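You operate a simulated robot arm through the tools that you are given. There is no shell and no other tool.

You run a simulated robot arm. Do the job below in one go: nothing can be reset, and whatever is moved stays where it is left.

TASK
Sort the four envelopes into the letter rack by the name on each.

It is judged by the outcome, as a careful person would: the job done as asked, and still so three seconds after it is handed in. It fails if anything else is knocked over, pushed out of place, dropped, spilled or broken.

THE ROBOT
A 7-joint arm with a fingered hand, fixed in place. Base frame: the origin is at the foot of the arm, x ahead of it, y to its left, z up. Units: m, degrees, N and s.
Its first joint turns from -69.0 to 172.0 degrees. Payload 5 kg.
Tool frame: the origin (TCP) lies between the finger pads and is the grasp point; the fingertips stand 0.032 m ahead of it; z points along the fingers, y is the line along which they close. Largest opening 0.16 m; the body of the gripper starts 0.089 m behind the TCP. The gripper is a hand of 3 fingers: y runs from the thumb to the fingers, the wrist lies at [0, 0, -0.252] in the tool frame, and closing takes about 1.5 s.
Orientation is that of the tool frame in the base frame, as a unit quaternion [x, y, z, w]. With the fingers straight down and closing along the base's y, the tool's x points along the base's -x, its y along +y and its z along -z.

THE INTERFACE
- The arm moves only by the tool step_arm. Its argument "moves" is a list that holds one entry, the list of rows, each a list of 6 numbers: the shift along the tool's x, y, z in m, then the turn, a rotation vector about the tool's x, y, z in degrees. In form: [[[dx, dy, dz, ax, ay, az], ...]]. A call has 1 to 20 rows; each row shifts and turns the commanded pose from where the row before left it, along the tool's axes as they then stand. "jaw" is the opening in per cent of the stroke, from 0 (shut) to 100 (fully open), set as the call begins (left out, the last holds). Each row takes 0.2 s and may step no farther than 0.05 m and 8.6 degrees from the row before; otherwise, or with a gripper value out of range, the whole call is refused. Where a pose cannot be reached the arm comes as near as it can. A force on the tool above 40 N (or 10 N above the force at the start of the call, whichever is more), or a blocked arm, ends the call early, and 0.2 s more pass. The fingers move at their own pace (about 0.108 m/s each) and stop on an object; they squeeze with about 31 N. The grip force told is the motor's: it shows also when the fingers shut on nothing. Time passes only in rows, and 0.2 s behind the last, so rows that do not move let the fingers close. The reply holds the time, the measured pose of the TCP, the force on the tool along the base axes, the opening and the grip force, in the units named above and with some noise, with the torque about the TCP (base axes, N m) and any sound that the robot's microphone picked up.
- Cameras (640 x 400 px; columns grow to the right, rows downward): "scene" is fixed at [0.0503, 0.4975, 1.5073]; the picture's right is [-0.80, -0.60, 0.00], its down [-0.19, 0.25, -0.95] and it looks along [0.57, -0.76, -0.31] (base axes); focal length 310 px, centre (320, 200). "wrist" rides on the gripper at [0.065, -0.004, -0.116] in the tool frame; the picture's right is [0.06, 1.00, 0.00], its down [-0.87, 0.05, -0.49] and it looks along [-0.49, 0.03, 0.87] (tool axes); focal length 261 px, centre (320, 200). There is no depth. A picture from a camera that has moved, and an enlarged one, comes with that camera's place and axes in the base frame and with its lens.
- get_image(camera): a new picture of that camera. The clock stands still meanwhile.
- lift_body(by): slides the trunk up (or, below 0, down) by that many m; the arm rides with it, the base frame stays. It gives what a move gives, with no picture.
- set_grasp(shape): the hand has 3 fingers and takes this shape, open, in about a second: jaw (thumb against the fingers, like two jaws); tri (thumb and two fingers); tip (a fingertip pinch); poke (one finger out to press); point (the index stretched); flat (the hand flat); cup (the hand cupped); fist (a fist). The gripper value then closes the fingers along that shape, each until it touches; the sizes above hold for jaw. It gives what a move gives, with no picture.
- enlarge(camera, box): a new picture of the part [left, top, right, bottom] of that camera's present view, enlarged. The clock stands still meanwhile.
- close_job(): hands the job in; it is judged then, once.

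Places have to be worked out from the pictures, the camera data and where the tool is seen. Open the gripper and draw the arm clear of the work before you hand the job in, unless the task says otherwise.

The tools are called as a command line: name --argument value ..., lists and objects as JSON in quotes. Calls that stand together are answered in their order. step_arm: Moves the arm, as the interface text tells. Its arguments: {"type":"object","properties":{"moves":{"type":"array"},"jaw":{"type":"number"}},"required":["moves"]} The other tools are called the same way: lift_body (by) slides the trunk up or down; set_grasp (shape) gives the hand a shape; get_image (camera) takes a picture; enlarge (camera, box) takes an enlarged picture of a part of a camera's view; close_job () hands the job in.

At the start:

```text
time_s: 0.0
tcp_pos: [0.5361, -0.5949, 1.2121]
tool_rot: [0.0, 1.0, 0.0, 0.001]
wrist_force: [0.1, 0.0, 0.3]
moment: [-0.04, 0.0, -0.03]
grip_width: 0.1598
grasp_force: 0.0
shape: jaw
trunk travel left (down, up): [-0.825, 0.115]
```

scene: 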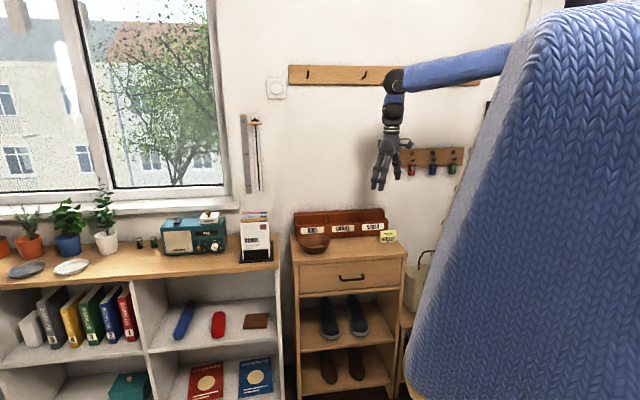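
wrist: 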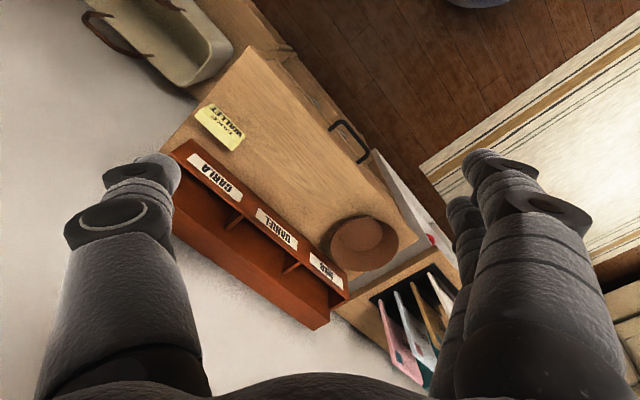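

The scene shows a letter rack with three labelled slots on a chest, and a holder on the shelf to its left containing envelopes. I'll enlarge these parts to read names.

enlarge --camera "scene" --box '[220, 190, 420, 315]'

enlarge --camera "scene" --box '[225, 195, 305, 270]'

enlarge --camera "wrist" --box '[160, 130, 480, 400]'

enlarge --camera "wrist" --box '[340, 240, 480, 400]'

```text
3.20 times, centred on (320, 252) of scene
camera zoom: at [0.0503, 0.4975, 1.5073], right [-0.8, -0.6, 0.0], down [-0.19, 0.25, -0.95], along [0.57, -0.76, -0.31], focal length 993 px, centre (320, 32)
```

zoom: 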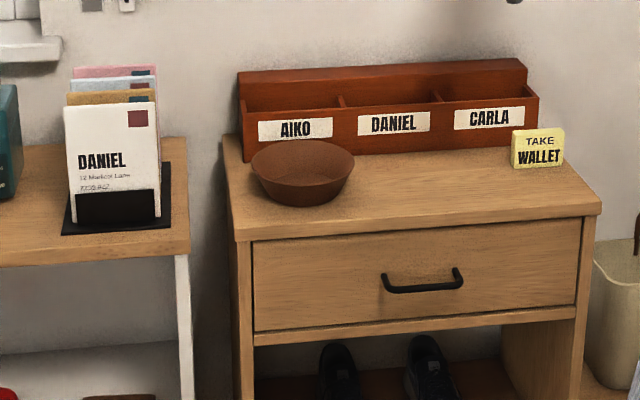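

```text
5.33 times, centred on (265, 232) of scene
camera zoom: at [0.0503, 0.4975, 1.5073], right [-0.8, -0.6, 0.0], down [-0.19, 0.25, -0.95], along [0.57, -0.76, -0.31], focal length 1655 px, centre (613, 27)
```

zoom: 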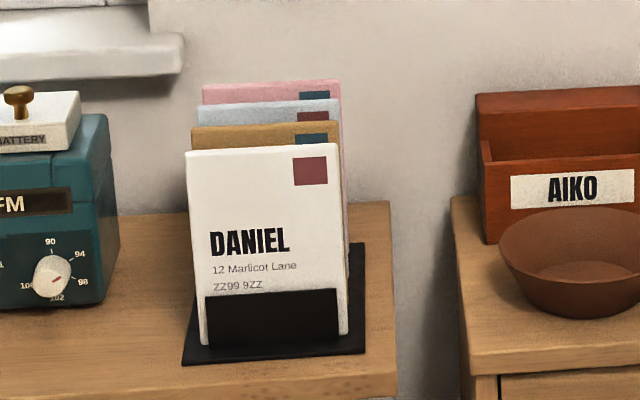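

```text
1.48 times, centred on (320, 265) of wrist
camera zoom: at [0.4707, -0.599, 1.3299], right [-0.06, 1.0, 0.0], down [0.87, 0.05, 0.49], along [0.49, 0.03, -0.87], focal length 386 px, centre (320, 104)
```

zoom: 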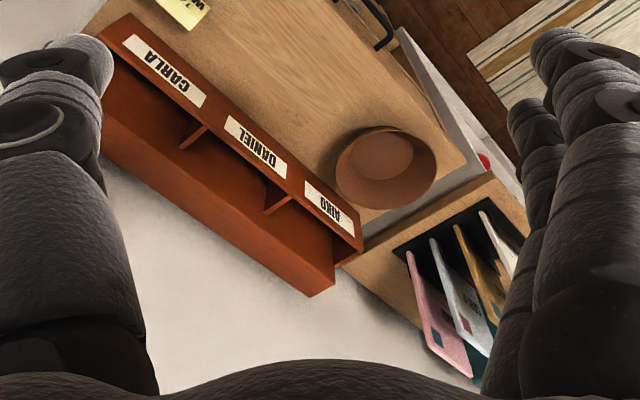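

```text
2.50 times, centred on (410, 320) of wrist
camera zoom: at [0.4707, -0.599, 1.3299], right [-0.06, 1.0, 0.0], down [0.87, 0.05, 0.49], along [0.49, 0.03, -0.87], focal length 652 px, centre (95, -100)
```

zoom: 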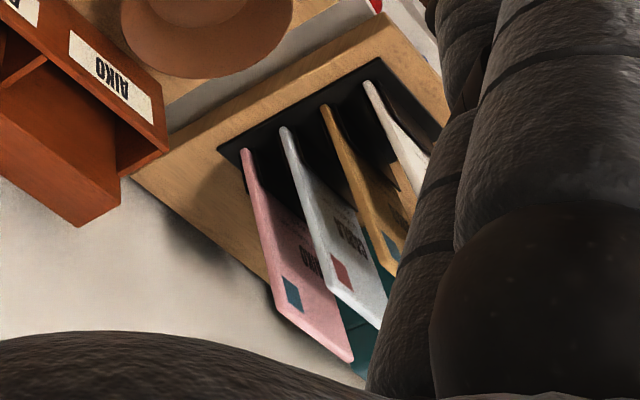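

White reads DANIEL, pink looks like AIKO and the light-grey one like CARLA; tan is still unread. The rack label centres come out near (0.89,-0.56), (0.79,-0.67) and (0.69,-0.78) at z≈0.9, and the envelopes' faces are parallel to the wall. I turn the hand by 48° so its closing line is along the wall's normal, staying in the air.

step_arm --moves '[[[0, 0, 0, 0, 0, -8], [0, 0, 0, 0, 0, -8], [0, 0, 0, 0, 0, -8], [0, 0, 0, 0, 0, -8], [0, 0, 0, 0, 0, -8], [0, 0, 0, 0, 0, -8]]]'

get_image --camera "wrist"

get_image --camera "scene"

```text
time_s: 1.4
tcp_pos: [0.5369, -0.5932, 1.2129]
tool_rot: [-0.407, 0.913, -0.001, 0.0]
wrist_force: [-0.3, -0.3, 0.1]
moment: [-0.02, 0.0, 0.0]
grip_width: 0.1599
grasp_force: 0.1
shape: jaw
trunk travel left (down, up): [-0.825, 0.115]
```

```text
taken
camera wrist: at [0.4961, -0.6462, 1.3301], right [-0.78, 0.62, 0.0], down [0.54, 0.68, 0.49], along [0.3, 0.39, -0.87], focal length 261 px, centre (320, 200)
```

wrist: 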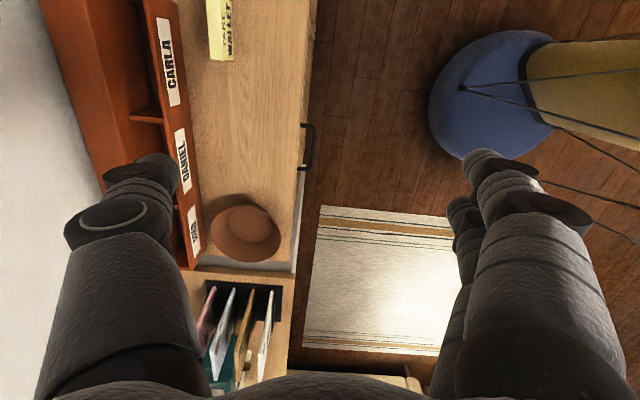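

```text
taken
```

scene: 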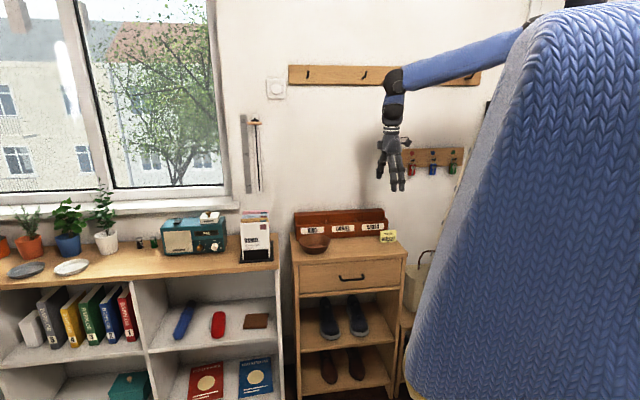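

The hand is turned, and the camera now looks down along the rack and the holder. I enlarge the relevant parts to measure them.

enlarge --camera "wrist" --box '[40, 0, 320, 175]'

enlarge --camera "wrist" --box '[160, 250, 320, 400]'

enlarge --camera "wrist" --box '[100, 150, 300, 275]'

```text
2.29 times, centred on (180, 88) of wrist
camera zoom: at [0.4961, -0.6462, 1.3301], right [-0.78, 0.62, 0.0], down [0.54, 0.68, 0.49], along [0.3, 0.39, -0.87], focal length 596 px, centre (640, 457)
```

zoom: 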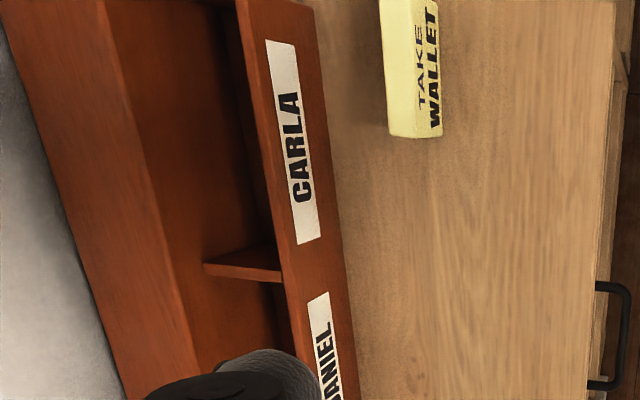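

```text
2.67 times, centred on (240, 325) of wrist
camera zoom: at [0.4961, -0.6462, 1.3301], right [-0.78, 0.62, 0.0], down [0.54, 0.68, 0.49], along [0.3, 0.39, -0.87], focal length 695 px, centre (533, -133)
```

zoom: 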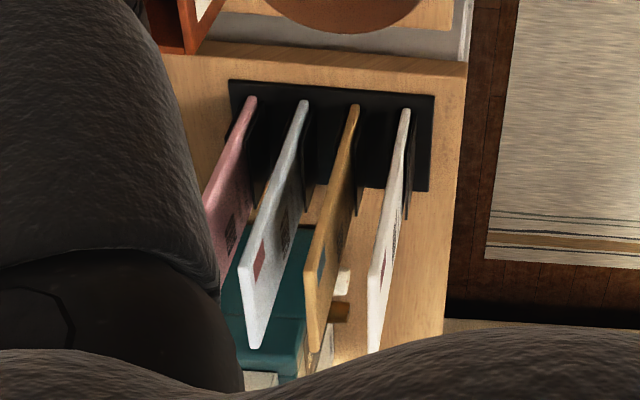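

```text
3.20 times, centred on (200, 212) of wrist
camera zoom: at [0.4961, -0.6462, 1.3301], right [-0.78, 0.62, 0.0], down [0.54, 0.68, 0.49], along [0.3, 0.39, -0.87], focal length 834 px, centre (704, 160)
```

zoom: 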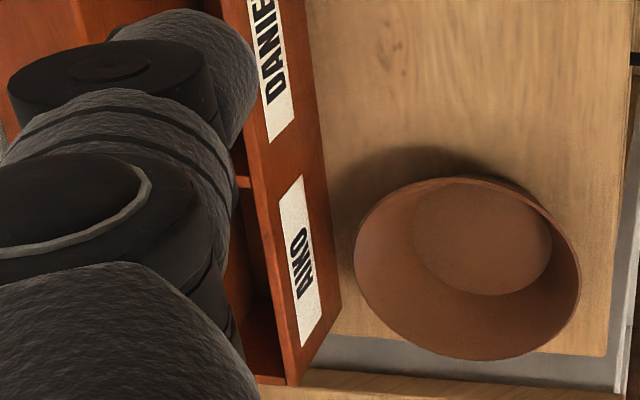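

Spacing between envelopes comes out at about 0.05 m, each about 0.115 m wide with its top near z≈1.03, and the rack slots have a pitch of about 0.15 m and are about 0.05 m deep. Pinching from above would put the hand into the wall and past its reach. So I plan to hold each envelope by its side edges with the hand level and pointing at the wall, and first turn the hand another 90° about its axis.

step_arm --moves '[[[0, 0, 0, 0, 0, -8.2], [0, 0, 0, 0, 0, -8.2], [0, 0, 0, 0, 0, -8.2], [0, 0, 0, 0, 0, -8.2], [0, 0, 0, 0, 0, -8.2], [0, 0, 0, 0, 0, -8.2], [0, 0, 0, 0, 0, -8.2], [0, 0, 0, 0, 0, -8.2], [0, 0, 0, 0, 0, -8.2], [0, 0, 0, 0, 0, -8.2], [0, 0, 0, 0, 0, -8.0]]]'

enlarge --camera "scene" --box '[285, 195, 405, 270]'

```text
time_s: 3.8
tcp_pos: [0.536, -0.5943, 1.213]
tool_rot: [0.934, -0.358, 0.0, 0.0]
wrist_force: [0.5, 0.4, -0.7]
moment: [-0.01, 0.01, 0.01]
grip_width: 0.1596
grasp_force: 0.1
shape: jaw
trunk travel left (down, up): [-0.825, 0.115]
```

```text
5.33 times, centred on (345, 232) of scene
camera zoom: at [0.0503, 0.4975, 1.5073], right [-0.8, -0.6, 0.0], down [-0.19, 0.25, -0.95], along [0.57, -0.76, -0.31], focal length 1655 px, centre (187, 27)
```

zoom: 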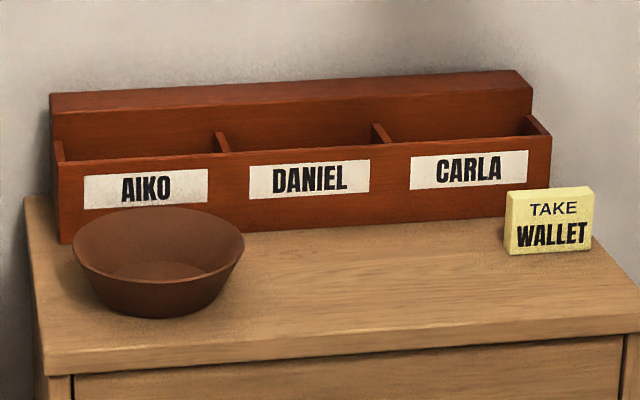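

The turn went through fully; the rack back is thick and its front about 0.08 m tall (top ≈0.94). Now I pitch the hand up about its y axis by 80°, so it points at the wall and slightly down.

step_arm --moves '[[[0, 0, 0, 0, 8, 0], [0, 0, 0, 0, 8, 0], [0, 0, 0, 0, 8, 0], [0, 0, 0, 0, 8, 0], [0, 0, 0, 0, 8, 0], [0, 0, 0, 0, 8, 0], [0, 0, 0, 0, 8, 0], [0, 0, 0, 0, 8, 0], [0, 0, 0, 0, 8, 0], [0, 0, 0, 0, 8, 0]]]'

get_image --camera "wrist"

get_image --camera "scene"

```text
time_s: 6.0
tcp_pos: [0.5439, -0.6235, 1.1897]
tool_rot: [0.785, -0.292, 0.512, 0.192]
wrist_force: [-0.9, -0.4, -0.3]
moment: [-0.01, -0.03, 0.04]
grip_width: 0.16
grasp_force: 0.1
shape: jaw
out of reach, approached as far as the arm can: row 6, 7, 8, 9, 10
trunk travel left (down, up): [-0.825, 0.115]
```

```text
taken
camera wrist: at [0.4869, -0.5693, 1.2975], right [-0.64, -0.77, 0.06], down [-0.64, 0.48, -0.6], along [0.43, -0.42, -0.8], focal length 261 px, centre (320, 200)
```

wrist: 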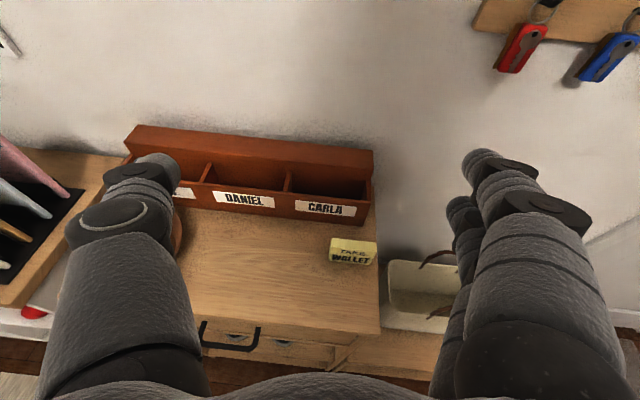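

```text
taken
```

scene: 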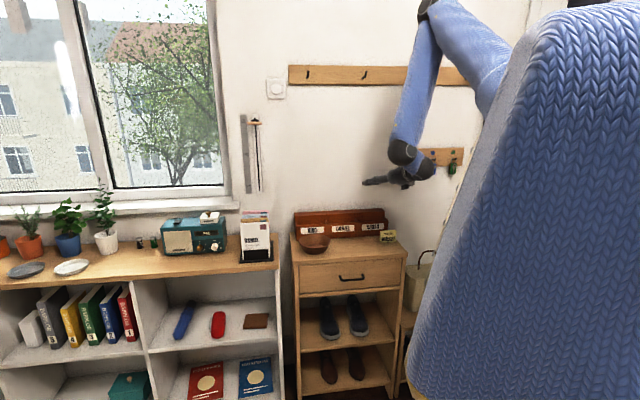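

The arm stops at about 66° of pitch: with the trunk this high the forearm hangs too steeply. Below the hand (n≈0.82, in front of CARLA/DANIEL) it is free down to the chest top, so I lower the trunk 0.15 m and look again.

lift_body --by -0.15

```text
time_s: 7.8
tcp_pos: [0.5462, -0.6228, 1.0395]
tool_rot: [0.784, -0.293, 0.511, 0.194]
wrist_force: [-1.0, 0.2, -0.7]
moment: [0.02, 0.01, 0.01]
grip_width: 0.1602
grasp_force: 0.0
shape: jaw
trunk travel left (down, up): [-0.675, 0.265]
```

The arm rode down. I now raise the hand again with respect to the lowered trunk, shift it left toward the holder side while still far in front, and finish the pitch.

step_arm --moves '[[[0.035, -0.03, 0, 0, 0, 0], [0.035, -0.03, 0, 0, 0, 0], [0.035, -0.03, 0, 0, 0, 0], [0.035, -0.03, 0, 0, 0, 0], [0.03, -0.03, 0, 0, 5, 0], [0, -0.03, 0, 0, 5, 0], [0, 0, 0, 0, 4, 0]]]'

get_image --camera "wrist"

get_image --camera "scene"

```text
time_s: 9.3
tcp_pos: [0.7303, -0.5621, 1.2061]
tool_rot: [0.72, -0.266, 0.6, 0.224]
wrist_force: [0.5, -0.7, 1.1]
moment: [0.01, -0.01, -0.01]
grip_width: 0.1602
grasp_force: 0.0
shape: jaw
out of reach, approached as far as the arm can: row 6, 7
trunk travel left (down, up): [-0.675, 0.265]
```

```text
taken
camera wrist: at [0.6557, -0.4934, 1.2928], right [-0.64, -0.76, 0.06], down [-0.52, 0.37, -0.77], along [0.56, -0.53, -0.64], focal length 261 px, centre (320, 200)
```

wrist: 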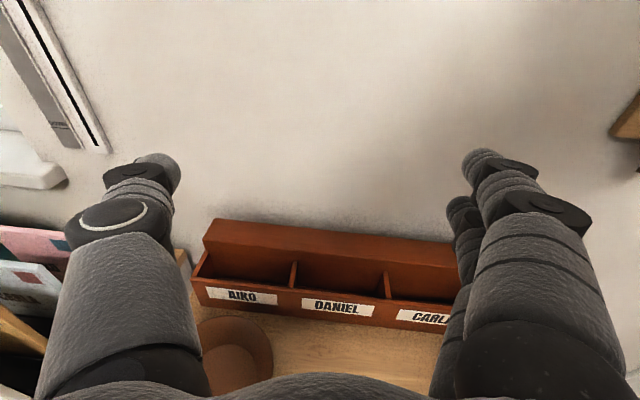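

```text
taken
```

scene: 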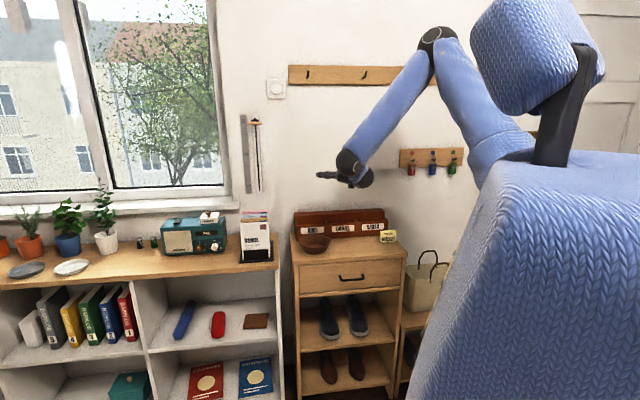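

Now the hand points at the wall about 10° below level, at (0.73,-0.56,1.21). I enlarge rack and envelopes to check the exact wall direction and the tan name.

enlarge --camera "wrist" --box '[180, 200, 470, 380]'

enlarge --camera "wrist" --box '[0, 200, 120, 400]'

```text
2.21 times, centred on (325, 290) of wrist
camera zoom: at [0.6557, -0.4934, 1.2928], right [-0.64, -0.76, 0.06], down [-0.52, 0.37, -0.77], along [0.56, -0.53, -0.64], focal length 575 px, centre (309, 1)
```

zoom: 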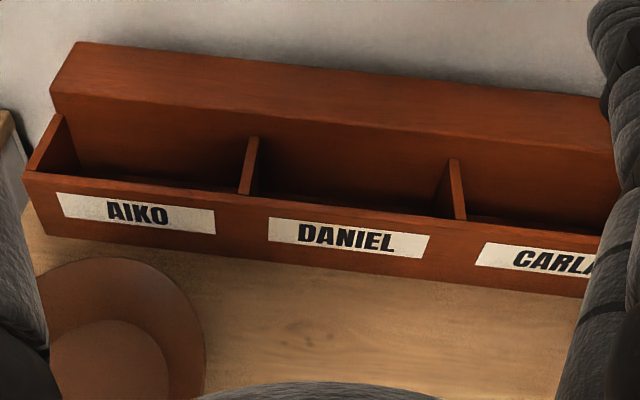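

```text
2.00 times, centred on (60, 300) of wrist
camera zoom: at [0.6557, -0.4934, 1.2928], right [-0.64, -0.76, 0.06], down [-0.52, 0.37, -0.77], along [0.56, -0.53, -0.64], focal length 521 px, centre (840, 0)
```

zoom: 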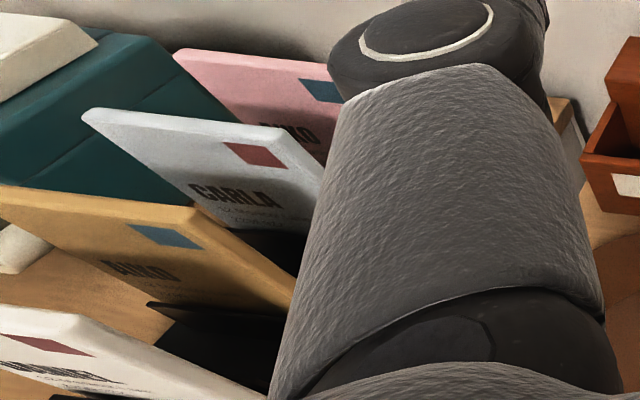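

White = DANIEL, grey = CARLA, tan and pink both look like AIKO. Wall direction works out at 45°, with slot centres at w≈0.231/0.081/-0.070 along the wall and the slot middle at n≈1.052 toward it. The envelopes span w 0.428–0.540, at n≈0.870 (white), 0.919, 0.965 and 1.011. I align yaw and go back and left to stand in front of the holder, high up.

step_arm --moves '[[[0, -0.03, -0.019, -4.18, 0, 0.76], [0, -0.0365, -0.019, 0, 0, 0], [0, -0.0365, -0.019, 0, 0, 0], [0, -0.0365, -0.019, 0, 0, 0], [0, -0.0365, -0.019, 0, 0, 0], [0, -0.0365, -0.019, 0, 0, 0], [0, -0.0365, -0.019, 0, 0, 0], [0, -0.0365, -0.019, 0, 0, 0], [0, -0.0365, -0.019, 0, 0, 0], [0, -0.0365, -0.019, 0, 0, 0], [0, 0, 0, 0, 0, 0]]]'

get_image --camera "wrist"

get_image --camera "scene"

```text
time_s: 11.8
tcp_pos: [0.961, -0.4803, 1.3034]
tool_rot: [0.71, -0.289, 0.595, 0.241]
wrist_force: [-0.9, 0.1, 0.4]
moment: [-0.01, 0.02, -0.01]
grip_width: 0.1599
grasp_force: 0.0
shape: jaw
out of reach, approached as far as the arm can: row 1, 2, 3, 4, 5, 6, 7, 8, 9, 10
trunk travel left (down, up): [-0.675, 0.265]
```

```text
taken
camera wrist: at [0.8893, -0.4071, 1.3908], right [-0.69, -0.72, 0.06], down [-0.49, 0.41, -0.77], along [0.53, -0.56, -0.64], focal length 261 px, centre (320, 200)
```

wrist: 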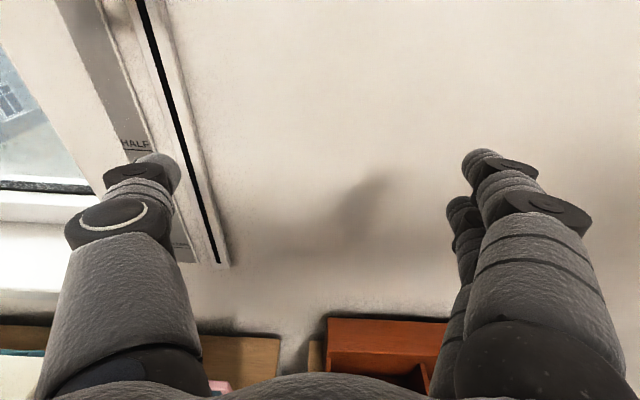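

```text
taken
```

scene: 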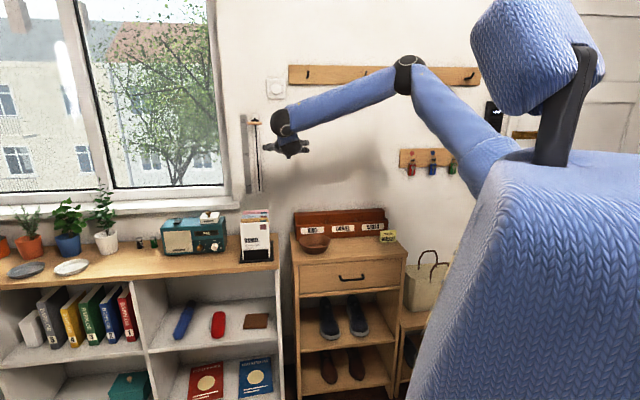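

The orientation is right, but the arm could not retract to the position I wanted and ended near the wall at (0.96,-0.48,1.30): the wrist-bend limit binds because the shoulder is still high. I lower the trunk 0.15 m (the hand stays well above the envelopes at z≈1.15) and then back off.

lift_body --by -0.15

step_arm --moves '[[[0.02, 0, -0.03, 0, 0, 0], [0.02, 0, -0.03, 0, 0, 0], [0.02, 0, -0.03, 0, 0, 0], [0.02, 0, -0.03, 0, 0, 0]]]'

get_image --camera "scene"

```text
time_s: 13.5
tcp_pos: [0.9607, -0.4815, 1.1545]
tool_rot: [0.71, -0.289, 0.595, 0.242]
wrist_force: [0.5, -0.4, -0.4]
moment: [-0.03, 0.04, 0.03]
grip_width: 0.16
grasp_force: 0.0
shape: jaw
trunk travel left (down, up): [-0.525, 0.415]
```

```text
time_s: 14.5
tcp_pos: [0.9041, -0.4762, 1.2611]
tool_rot: [0.713, -0.285, 0.595, 0.236]
wrist_force: [-0.4, 0.7, -1.1]
moment: [0.02, 0.01, 0.02]
grip_width: 0.1599
grasp_force: 0.0
shape: jaw
out of reach, approached as far as the arm can: row 1, 2, 3, 4
trunk travel left (down, up): [-0.525, 0.415]
```

```text
taken
```

scene: 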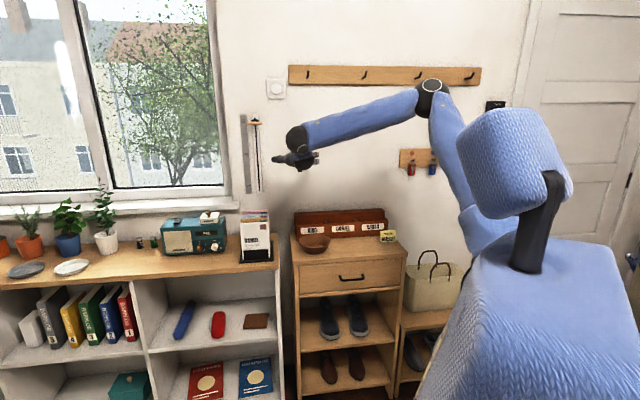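

Backing off is partly working. I keep alternating: trunk down, hand up relative to it, so the forearm becomes level or rising.

lift_body --by -0.13

step_arm --moves '[[[0.03, 0, -0.03, 0, 0, 0], [0.03, 0, -0.03, 0, 0, 0], [0.03, 0, -0.03, 0, 0, 0], [0.03, 0, -0.03, 0, 0, 0], [0, 0, -0.03, 0, 0, 0]]]'

get_image --camera "scene"

```text
time_s: 16.1
tcp_pos: [0.9035, -0.4771, 1.1304]
tool_rot: [0.713, -0.286, 0.594, 0.237]
wrist_force: [-0.6, 0.1, 0.2]
moment: [0.02, -0.01, -0.01]
grip_width: 0.1601
grasp_force: 0.0
shape: jaw
trunk travel left (down, up): [-0.395, 0.545]
```

```text
time_s: 17.3
tcp_pos: [0.8193, -0.4666, 1.2794]
tool_rot: [0.715, -0.282, 0.596, 0.231]
wrist_force: [-0.1, 0.2, 0.2]
moment: [0.02, -0.02, 0.04]
grip_width: 0.16
grasp_force: 0.0
shape: jaw
out of reach, approached as far as the arm can: row 1, 2, 3, 4, 5
trunk travel left (down, up): [-0.395, 0.545]
```

```text
taken
```

scene: 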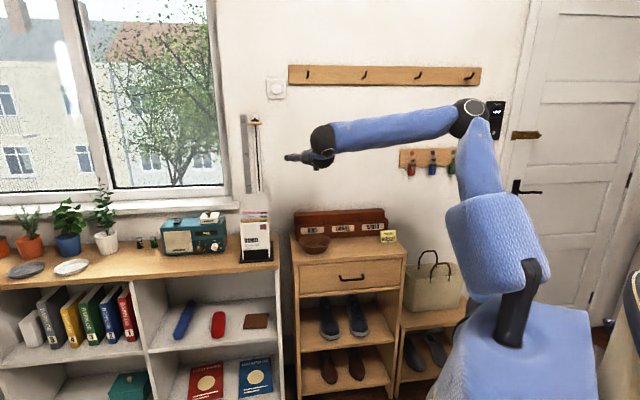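

The arm keeps sliding sideways. With the camera side of the hand up, the wrist allows only ~22° of yaw to the right of the radial line, and the holder needs ~35°. The opposite roll (camera side down) should be the natural, freer wrist posture. The hand is in clear air at z≈1.28, so I roll it back 180° about its own axis.

step_arm --moves '[[[0, 0, 0, 0, 0, 8.5], [0, 0, 0, 0, 0, 8.5], [0, 0, 0, 0, 0, 8.5], [0, 0, 0, 0, 0, 8.5], [0, 0, 0, 0, 0, 8.5], [0, 0, 0, 0, 0, 8.5], [0, 0, 0, 0, 0, 8.5], [0, 0, 0, 0, 0, 8.5], [0, 0, 0, 0, 0, 8.5], [0, 0, 0, 0, 0, 8.5], [0, 0, 0, 0, 0, 8.5], [0, 0, 0, 0, 0, 8.5], [0, 0, 0, 0, 0, 8.5], [0, 0, 0, 0, 0, 8.5], [0, 0, 0, 0, 0, 8.5], [0, 0, 0, 0, 0, 8.5], [0, 0, 0, 0, 0, 8.5], [0, 0, 0, 0, 0, 8.5], [0, 0, 0, 0, 0, 8.5], [0, 0, 0, 0, 0, 8.5]]]'

get_image --camera "scene"

```text
time_s: 21.5
tcp_pos: [0.8216, -0.4753, 1.2795]
tool_rot: [0.222, 0.736, -0.285, 0.573]
wrist_force: [-0.7, -0.2, 0.6]
moment: [-0.04, -0.02, -0.01]
grip_width: 0.1599
grasp_force: 0.0
shape: jaw
out of reach, approached as far as the arm can: row 1
trunk travel left (down, up): [-0.395, 0.545]
```

```text
taken
```

scene: 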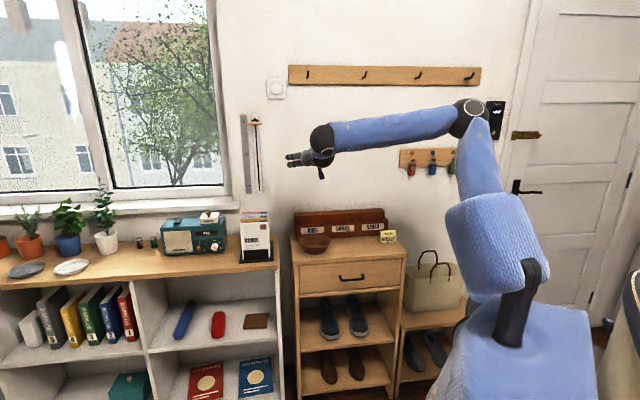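

The roll succeeded. About 9.7° of roll and 1.8° of yaw remain; I correct those and move to stand in front of the holder (n≈0.74, w≈0.484, z≈1.18).

step_arm --moves '[[[0, 0, 0, 0, 0, 8], [0, 0, 0, 1.77, 0, 2.0], [0.01864, 0.03414, -0.02226, 0, 0, 0], [0.01864, 0.03414, -0.02226, 0, 0, 0], [0.01864, 0.03414, -0.02226, 0, 0, 0], [0.01864, 0.03414, -0.02226, 0, 0, 0], [0.01864, 0.03414, -0.02226, 0, 0, 0], [0.01864, 0.03414, -0.02226, 0, 0, 0], [0.01864, 0.03414, -0.02226, 0, 0, 0], [0, 0, 0, 0, 0, 0]]]'

get_image --camera "scene"

get_image --camera "wrist"

```text
time_s: 23.7
tcp_pos: [0.903, -0.4707, 1.1935]
tool_rot: [0.285, 0.715, -0.235, 0.593]
wrist_force: [-0.2, 0.1, 0.5]
moment: [0.03, 0.02, -0.02]
grip_width: 0.16
grasp_force: 0.1
shape: jaw
out of reach, approached as far as the arm can: row 2, 3, 4, 5, 6, 7, 8, 9
trunk travel left (down, up): [-0.395, 0.545]
```

```text
taken
```

scene: 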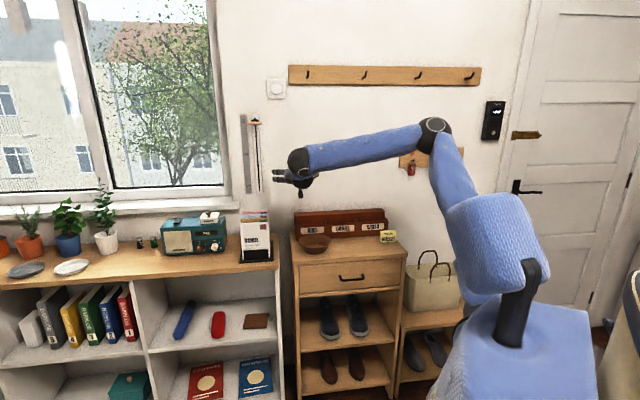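

```text
taken
camera wrist: at [0.8087, -0.3881, 1.153], right [0.68, 0.73, -0.06], down [-0.2, 0.26, 0.95], along [0.71, -0.63, 0.32], focal length 261 px, centre (320, 200)
```

wrist: 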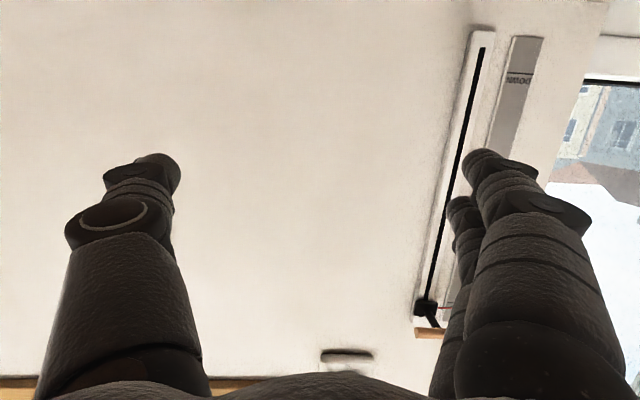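

Still the same ~23° yaw limit, so it is not the roll. It seems the wrist has passed through straight and now bends on its short side, against that stop. To use the long side I must swing the hand left past the forearm line, down to vertical, and then out to the right with the wrist farther left. First I yaw the hand left by 64° about the wrist, rising a little in clear air.

step_arm --moves '[[[-0.02, 0.0, -0.01, 0, 0, 0], [-0.01, 0.035, -0.004, -7.86, 0, -1.48], [-0.01, 0.035, -0.004, -7.86, 0, -1.48], [-0.01, 0.035, -0.004, -7.86, 0, -1.48], [-0.01, 0.035, -0.004, -7.86, 0, -1.48], [-0.01, 0.035, -0.004, -7.86, 0, -1.48], [-0.01, 0.035, -0.004, -7.86, 0, -1.48], [-0.01, 0.035, -0.004, -7.86, 0, -1.48], [-0.01, 0.035, -0.004, -7.86, 0, -1.48], [0, 0, 0, 0, 0, 0]]]'

get_image --camera "scene"

```text
time_s: 25.9
tcp_pos: [0.9641, -0.223, 1.2997]
tool_rot: [-0.128, 0.759, 0.102, 0.631]
wrist_force: [0.1, 0.4, -0.2]
moment: [0.01, -0.03, 0.03]
grip_width: 0.1599
grasp_force: 0.1
shape: jaw
out of reach, approached as far as the arm can: row 1
trunk travel left (down, up): [-0.395, 0.545]
```

```text
taken
```

scene: 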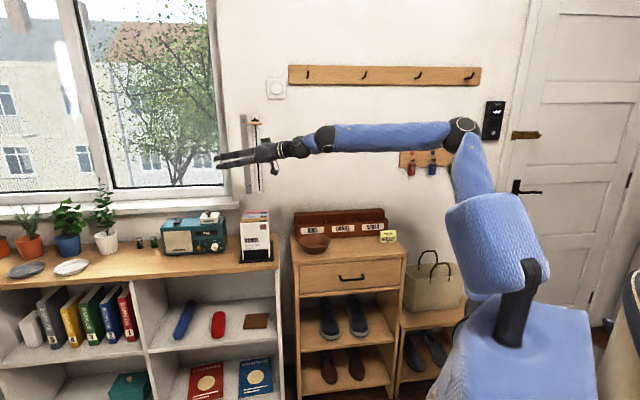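

The hand now points left of the forearm at z≈1.30, with no limit reported. Next I pitch it down to vertical while drawing it back and left, away from the furniture.

step_arm --moves '[[[0.02, 0.03, -0.02, 0, 8, 0], [0.02, 0.03, -0.02, 0, 8, 0], [0.02, 0.03, -0.02, 0, 8, 0], [0.02, 0.03, -0.02, 0, 8, 0], [0.02, 0.03, -0.02, 0, 8, 0], [0.02, 0.03, -0.02, 0, 8, 0], [0.02, 0.03, -0.02, 0, 8, 0], [0.02, 0.03, -0.02, 0, 8, 0], [0.02, 0.03, -0.02, 0, 8, 0], [0, 0, 0, 0, 7, 0], [0, 0, 0, 0, 0, 0]]]'

get_image --camera "scene"

```text
time_s: 28.3
tcp_pos: [0.5576, -0.1705, 1.1651]
tool_rot: [-0.162, 0.987, 0.01, 0.012]
wrist_force: [0.1, 0.4, -0.1]
moment: [-0.01, -0.04, -0.02]
grip_width: 0.1602
grasp_force: 0.1
shape: jaw
out of reach, approached as far as the arm can: row 6, 7, 8, 9, 10
trunk travel left (down, up): [-0.395, 0.545]
```

```text
taken
```

scene: 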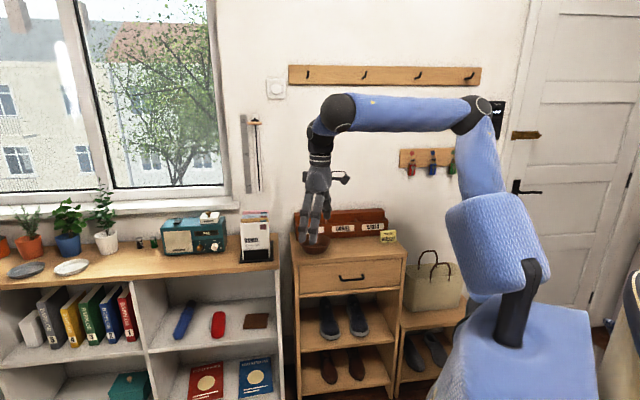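

The hand is vertical at (0.56,-0.17,1.17). I now roll it 64° so its closing line is along the wall, and carry it left to about (0.6,0.08).

step_arm --moves '[[[-0.0156, 0.0275, 0, 0, 0, 8], [-0.0116, 0.0294, 0, 0, 0, 8], [-0.0074, 0.0307, 0, 0, 0, 8], [-0.0031, 0.0314, 0, 0, 0, 8], [0.0014, 0.0316, 0, 0, 0, 8], [0.0057, 0.0311, 0, 0, 0, 8], [0.01, 0.0299, 0, 0, 0, 8], [0.014, 0.0283, 0, 0, 0, 7.6], [0, 0, 0, 0, 0, 0]]]'

get_image --camera "scene"

```text
time_s: 30.3
tcp_pos: [0.5153, -0.1074, 1.1162]
tool_rot: [0.383, 0.924, 0.007, 0.003]
wrist_force: [-0.1, 0.2, -0.2]
moment: [-0.01, -0.01, 0.0]
grip_width: 0.16
grasp_force: 0.0
shape: jaw
out of reach, approached as far as the arm can: row 1, 2, 3, 4, 5, 6, 7, 8
trunk travel left (down, up): [-0.395, 0.545]
```

```text
taken
```

scene: 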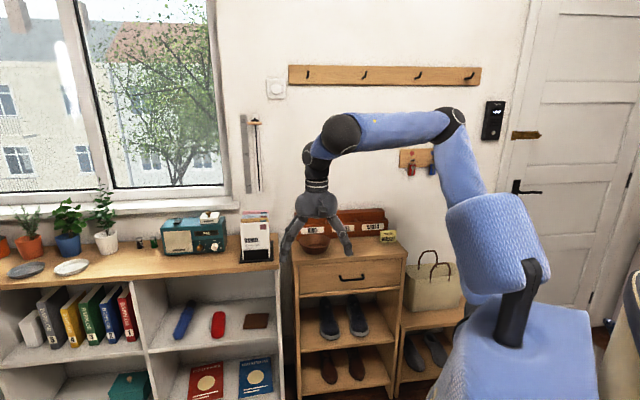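

The hand is rolled correctly (closing line along the wall), though vertical posture limits how far left it can be. Next I swing it up toward the wall heading while moving it left and forward, halfway first.

step_arm --moves '[[[-0.03, 0.0196, -0.0034, 0, -8, 0], [-0.0302, 0.0196, 0.0008, 0, -8, 0], [-0.0298, 0.0196, 0.005, 0, -8, 0], [-0.0288, 0.0196, 0.0091, 0, -8, 0], [-0.0272, 0.0196, 0.013, 0, -8, 0], [0, 0, 0, 0, 0, 0]]]'

get_image --camera "scene"

```text
time_s: 31.7
tcp_pos: [0.6319, -0.3118, 1.0714]
tool_rot: [0.355, 0.871, -0.117, 0.32]
wrist_force: [0.1, 0.3, -0.9]
moment: [0.05, -0.02, 0.02]
grip_width: 0.1599
grasp_force: 0.1
shape: jaw
out of reach, approached as far as the arm can: row 1, 2, 3, 4, 5
trunk travel left (down, up): [-0.395, 0.545]
```

```text
taken
```

scene: 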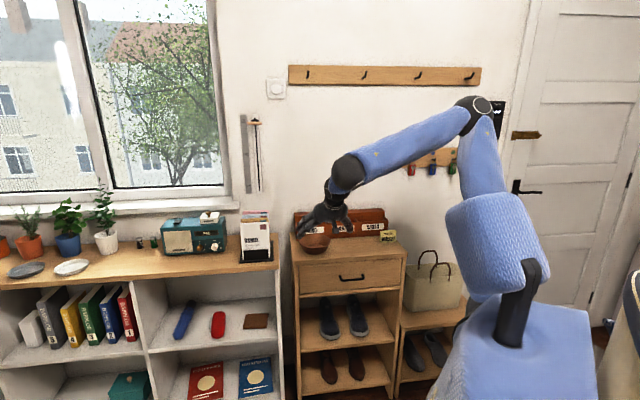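

Again limited at the same angle. This fits a roll joint near its end: both hand rolls sit about 90° off that joint's centre, while bending the wrist sideways should bring it back to centre. So I swing the hand well to the left of the forearm while it is pitched down, then raise it to level. After that, sweeping right through straight should be free.

step_arm --moves '[[[-0.0064, 0.0226, -0.0077, -5.14, 0, -6.13], [-0.0064, 0.0226, -0.0077, -5.14, 0, -6.13], [-0.0064, 0.0226, -0.0077, -5.14, 0, -6.13], [-0.0064, 0.0226, -0.0077, -5.14, 0, -6.13], [-0.0064, 0.0226, -0.0077, -5.14, 0, -6.13], [-0.0064, 0.0226, -0.0077, -5.14, 0, -6.13], [-0.0064, 0.0226, -0.0077, -5.14, 0, -6.13], [-0.0064, 0.0226, -0.0077, -5.14, 0, -6.13], [-0.0064, 0.0226, -0.0077, -5.14, 0, -6.13], [-0.0064, 0.0226, -0.0077, -5.14, 0, -6.13], [-0.0064, 0.0226, -0.0077, -5.14, 0, -6.13], [0, 0, 0, 0, 0, 0]]]'

step_arm --moves '[[[-0.034, 0.0, 0.0, 0, -8, 0], [-0.034, 0.0, 0.0, 0, -8, 0], [-0.034, 0.0, 0.0, 0, -8, 0], [-0.034, 0.0, 0.0, 0, -8, 0], [-0.034, 0.0, 0.0, 0, -8, 0], [0, 0, 0, 0, 0, 0]]]'

get_image --camera "scene"

```text
time_s: 34.3
tcp_pos: [0.6523, -0.0875, 1.1817]
tool_rot: [-0.347, 0.873, 0.123, 0.321]
wrist_force: [-0.2, 0.2, 0.9]
moment: [0.02, 0.0, 0.01]
grip_width: 0.1603
grasp_force: 0.1
shape: jaw
trunk travel left (down, up): [-0.395, 0.545]
```

```text
time_s: 35.7
tcp_pos: [0.7159, -0.0217, 1.3209]
tool_rot: [-0.283, 0.71, 0.233, 0.6]
wrist_force: [0.0, -0.5, -0.3]
moment: [-0.03, 0.0, 0.0]
grip_width: 0.1597
grasp_force: 0.1
shape: jaw
trunk travel left (down, up): [-0.395, 0.545]
```

```text
taken
```

scene: 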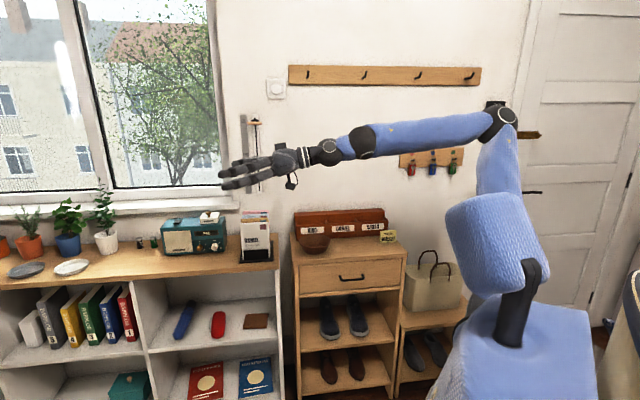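

All rows were reachable this time, and the hand is level and heading 43°. Now I sweep it to the right through straight to heading -45°, moving the wrist left and down toward a spot in front of the holder.

step_arm --moves '[[[0.0075, -0.0273, 0.02, 6.7, 0, 1.14], [0.0076, -0.0251, 0.0196, 6.7, 0, 1.14], [0.0077, -0.023, 0.019, 6.7, 0, 1.14], [0.0079, -0.021, 0.0181, 6.7, 0, 1.14], [0.0081, -0.0191, 0.017, 6.7, 0, 1.14], [0.0083, -0.0173, 0.0157, 6.7, 0, 1.14], [0.0085, -0.0158, 0.0142, 6.7, 0, 1.14], [0.0088, -0.0144, 0.0125, 6.7, 0, 1.14], [0.0091, -0.0132, 0.0106, 6.7, 0, 1.14], [0.0095, -0.0123, 0.0087, 6.7, 0, 1.14], [0.0098, -0.0116, 0.0066, 6.7, 0, 1.14], [0.0102, -0.0111, 0.0045, 6.7, 0, 1.14], [0.0106, -0.0109, 0.0023, 6.7, 0, 1.14], [0, 0, 0, 0, 0, 0]]]'

get_image --camera "scene"

get_image --camera "wrist"

```text
time_s: 38.7
tcp_pos: [0.9162, -0.3203, 1.2051]
tool_rot: [0.188, 0.74, -0.157, 0.626]
wrist_force: [0.1, 0.0, 0.4]
moment: [-0.03, 0.0, 0.0]
grip_width: 0.16
grasp_force: 0.1
shape: jaw
out of reach, approached as far as the arm can: row 7, 8, 9, 10, 11, 12, 13
trunk travel left (down, up): [-0.395, 0.545]
```

```text
taken
```

scene: 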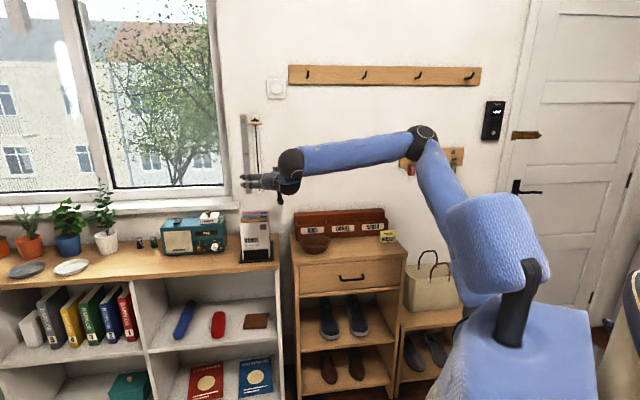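

```text
taken
camera wrist: at [0.8049, -0.2651, 1.1619], right [0.47, 0.88, -0.06], down [-0.27, 0.21, 0.94], along [0.84, -0.42, 0.34], focal length 261 px, centre (320, 200)
```

wrist: 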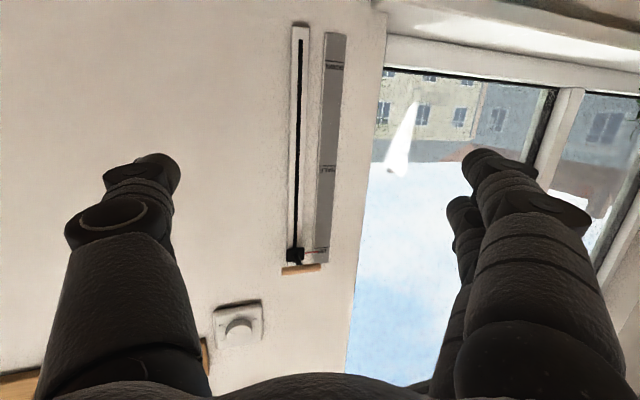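

The arm stops at heading ≈-28° here. With the hand steeper, the roll joint should take over part of the yaw, and steeper is fine because the pads are long. I pitch down 35° and yaw further right, staying high above the holder, and check what is reached.

step_arm --moves '[[[-0.01, 0, -0.02, 0, 7, 0], [-0.01, 0, -0.02, 0, 7, 0], [-0.01, 0, -0.02, 0, 7, 0], [0, 0, 0, 0, 7, 0], [0, 0, 0, 0, 7, 0], [0, 0, 0, 4, 0, 4], [0, 0, 0, 4, 0, 4], [0, 0, 0, 4, 0, 4], [0, 0, 0, 0, 0, 0]]]'

get_image --camera "scene"

```text
time_s: 40.7
tcp_pos: [0.8296, -0.4233, 1.1845]
tool_rot: [0.351, 0.853, -0.134, 0.362]
wrist_force: [0.0, 0.1, 0.6]
moment: [0.04, 0.01, -0.04]
grip_width: 0.1601
grasp_force: 0.1
shape: jaw
out of reach, approached as far as the arm can: row 2, 3, 4, 5, 6, 7, 8
trunk travel left (down, up): [-0.395, 0.545]
```

```text
taken
```

scene: 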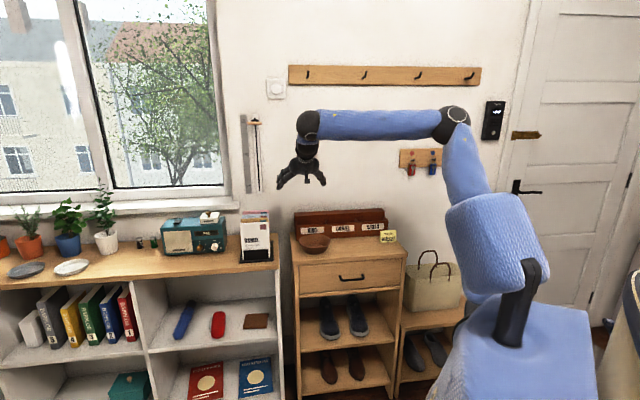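

The limit matches a last-roll joint with about ±119°: camera-side-down (closing line +w) sits at its end. The opposite roll with the hand steep (45° down) should be mid-range. I roll by -180° about the tool axis here in free air (z≈1.18).

step_arm --moves '[[[0, 0, -0.01, 0, 0, -8.5], [0, 0, -0.01, 0, 0, -8.5], [0, 0, -0.01, 0, 0, -8.5], [0, 0, -0.01, 0, 0, -8.5], [0, 0, -0.01, 0, 0, -8.5], [0, 0, 0, 0, 0, -8.5], [0, 0, 0, 0, 0, -8.5], [0, 0, 0, 0, 0, -8.5], [0, 0, 0, 0, 0, -8.5], [0, 0, 0, 0, 0, -8.5], [0, 0, 0, 0, 0, -8.5], [0, 0, 0, 0, 0, -8.5], [0, 0, 0, 0, 0, -8.5], [0, 0, 0, 0, 0, -8.5], [0, 0, 0, 0, 0, -8.5], [0, 0, 0, 0, 0, -8.5], [0, 0, 0, 0, 0, -8.5], [0, 0, 0, 0, 0, -8.5], [0, 0, 0, 0, 0, -8.5], [0, 0, 0, 0, 0, -8.5]]]'

get_image --camera "scene"

```text
time_s: 44.9
tcp_pos: [0.7922, -0.435, 1.1988]
tool_rot: [0.818, -0.427, 0.369, 0.112]
wrist_force: [-0.4, 0.1, -0.5]
moment: [-0.02, -0.01, -0.01]
grip_width: 0.1599
grasp_force: 0.0
shape: jaw
out of reach, approached as far as the arm can: row 1, 2, 3, 4, 5
trunk travel left (down, up): [-0.395, 0.545]
```

```text
taken
```

scene: 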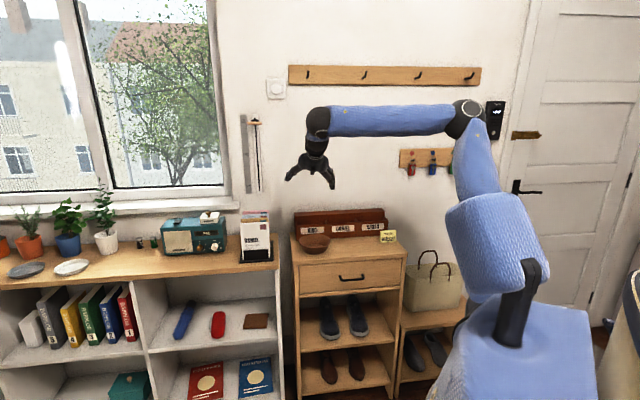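

Roll done; 10.7° of it is left. I finish it and move left to over/in front of the holder (n≈0.80, w≈0.484, z≈1.16).

step_arm --moves '[[[0, 0, 0, 0, 0, -5.4], [0, 0, 0, 0, 0, -5.3], [-0.0127, -0.0385, -0.0033, 0, 0, 0], [-0.0127, -0.0385, -0.0033, 0, 0, 0], [-0.0127, -0.0385, -0.0033, 0, 0, 0], [-0.0127, -0.0385, -0.0033, 0, 0, 0], [-0.0127, -0.0385, -0.0033, 0, 0, 0], [-0.0127, -0.0385, -0.0033, 0, 0, 0], [0, 0, 0, 0, 0, 0]]]'

get_image --camera "scene"

get_image --camera "wrist"

```text
time_s: 46.9
tcp_pos: [0.8538, -0.3881, 1.087]
tool_rot: [0.856, -0.347, 0.359, 0.137]
wrist_force: [0.5, -0.7, -0.3]
moment: [-0.04, 0.01, 0.03]
grip_width: 0.1597
grasp_force: 0.0
shape: jaw
out of reach, approached as far as the arm can: row 3, 4, 5, 6, 7, 8
trunk travel left (down, up): [-0.395, 0.545]
```

```text
taken
```

scene: 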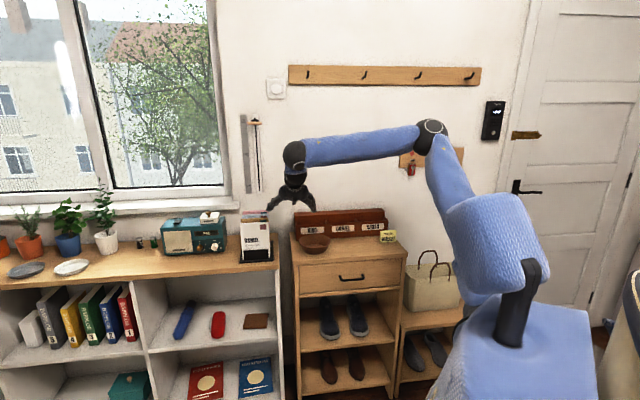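

```text
taken
camera wrist: at [0.8296, -0.3625, 1.2164], right [-0.66, -0.75, 0.03], down [-0.73, 0.63, -0.27], along [0.19, -0.2, -0.96], focal length 261 px, centre (320, 200)
```

wrist: 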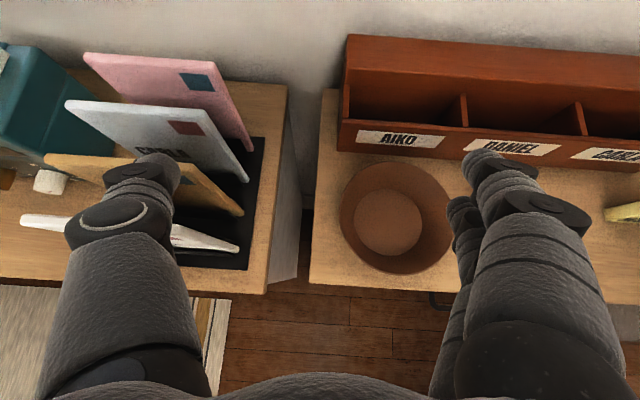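

The hand stopped at w≈0.33, z≈1.09, with no contact (forces near zero). The elbow seems to stay put in all these stops, so the solver isn't turning the first joint. I pull back up along the tool axis, then command a pure rotation of the whole pose about the base axis, which forces joint 1 to turn.

step_arm --moves '[[[0, 0, -0.047, 0, 0, 0], [0, 0, -0.047, 0, 0, 0], [0, 0, -0.047, 0, 0, 0], [0, 0, 0, 0, 0, 0]]]'

step_arm --moves '[[[-0.0121, -0.0408, -0.0122, 2.12, 0, -2.12], [-0.0121, -0.0408, -0.0122, 2.12, 0, -2.12], [-0.0121, -0.0408, -0.0122, 2.12, 0, -2.12], [-0.0121, -0.0408, -0.0122, 2.12, 0, -2.12], [-0.0121, -0.0408, -0.0122, 2.12, 0, -2.12], [-0.0121, -0.0408, -0.0122, 2.12, 0, -2.12], [-0.0121, -0.0408, -0.0122, 2.12, 0, -2.12], [-0.0121, -0.0408, -0.0122, 2.12, 0, -2.12], [0, 0, 0, 0, 0, 0]]]'

get_image --camera "scene"

```text
time_s: 47.9
tcp_pos: [0.765, -0.3921, 1.1528]
tool_rot: [0.855, -0.348, 0.358, 0.139]
wrist_force: [-0.3, -0.3, -1.1]
moment: [-0.02, 0.01, 0.01]
grip_width: 0.16
grasp_force: 0.1
shape: jaw
out of reach, approached as far as the arm can: row 1, 2, 3
trunk travel left (down, up): [-0.395, 0.545]
```

```text
time_s: 49.9
tcp_pos: [0.7951, -0.2157, 1.1068]
tool_rot: [0.909, -0.164, 0.378, 0.067]
wrist_force: [-0.5, -0.9, 0.7]
moment: [-0.01, -0.02, 0.0]
grip_width: 0.1599
grasp_force: 0.1
shape: jaw
out of reach, approached as far as the arm can: row 1, 2, 3, 4, 5, 6, 7, 8
trunk travel left (down, up): [-0.395, 0.545]
```

```text
taken
```

scene: 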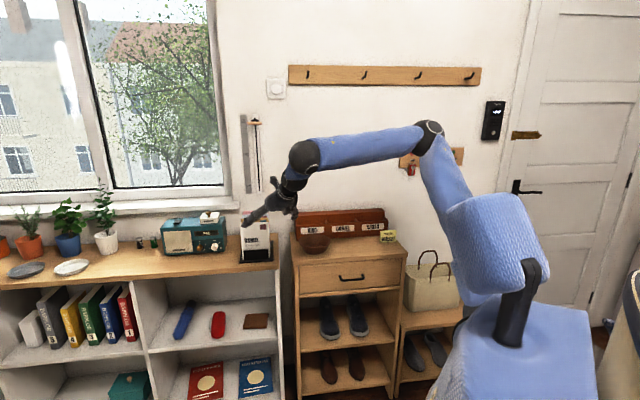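

The shoulder block looks identical in all these pictures, so joint 1 has apparently not moved. I enlarge the robot in the scene view to understand its structure.

enlarge --camera "scene" --box '[240, 90, 640, 400]'

```text
1.29 times, centred on (440, 245) of scene
camera zoom: at [0.0503, 0.4975, 1.5073], right [-0.8, -0.6, 0.0], down [-0.19, 0.25, -0.95], along [0.57, -0.76, -0.31], focal length 400 px, centre (165, 142)
```

zoom: 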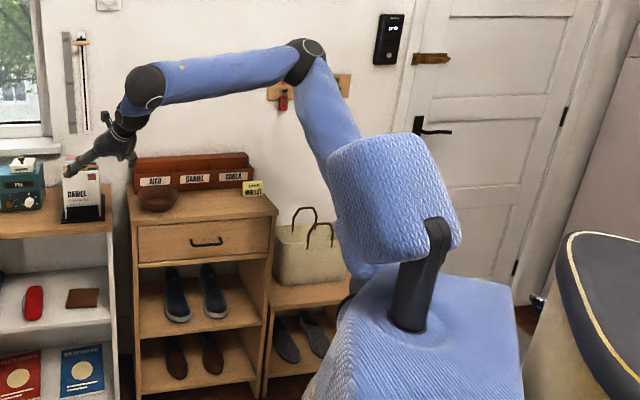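

The "head" is a separate fixed box hiding the shoulder, so that told me little. But as the hand slid left it was always pushed downward: the stops seem to come from the hand being too high relative to the lowered shoulder. I raise the trunk by 0.25 m and then bring the hand left and down relative to it.

lift_body --by 0.25

step_arm --moves '[[[-0.02, -0.01, 0.02, -2.12, 0, 2.12], [-0.02, -0.01, 0.02, -2.12, 0, 2.12], [-0.02, -0.01, 0.02, -2.12, 0, 2.12], [-0.02, -0.01, 0.02, -2.12, 0, 2.12], [-0.02, -0.01, 0.02, -2.12, 0, 2.12], [0, 0, 0, 0, 0, 0]]]'

get_image --camera "scene"

```text
time_s: 52.5
tcp_pos: [0.795, -0.2154, 1.3571]
tool_rot: [0.909, -0.163, 0.378, 0.067]
wrist_force: [0.1, 0.1, -0.6]
moment: [0.01, 0.02, 0.01]
grip_width: 0.16
grasp_force: 0.0
shape: jaw
trunk travel left (down, up): [-0.645, 0.295]
```

```text
time_s: 53.9
tcp_pos: [0.8061, -0.2852, 1.2021]
tool_rot: [0.882, -0.279, 0.365, 0.107]
wrist_force: [-1.0, 0.0, 0.2]
moment: [0.01, 0.01, -0.01]
grip_width: 0.1601
grasp_force: 0.0
shape: jaw
out of reach, approached as far as the arm can: row 1, 2, 3, 4, 5
trunk travel left (down, up): [-0.645, 0.295]
```

```text
taken
```

scene: 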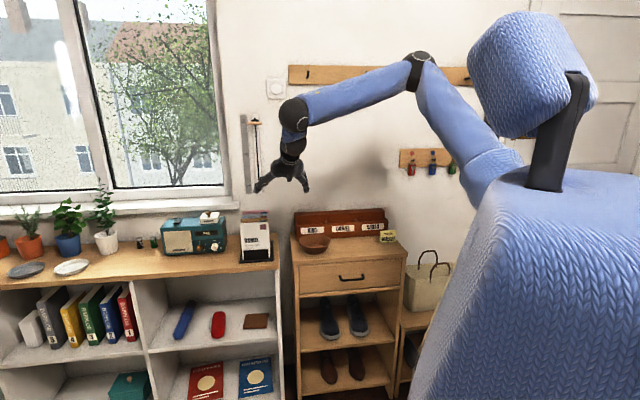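

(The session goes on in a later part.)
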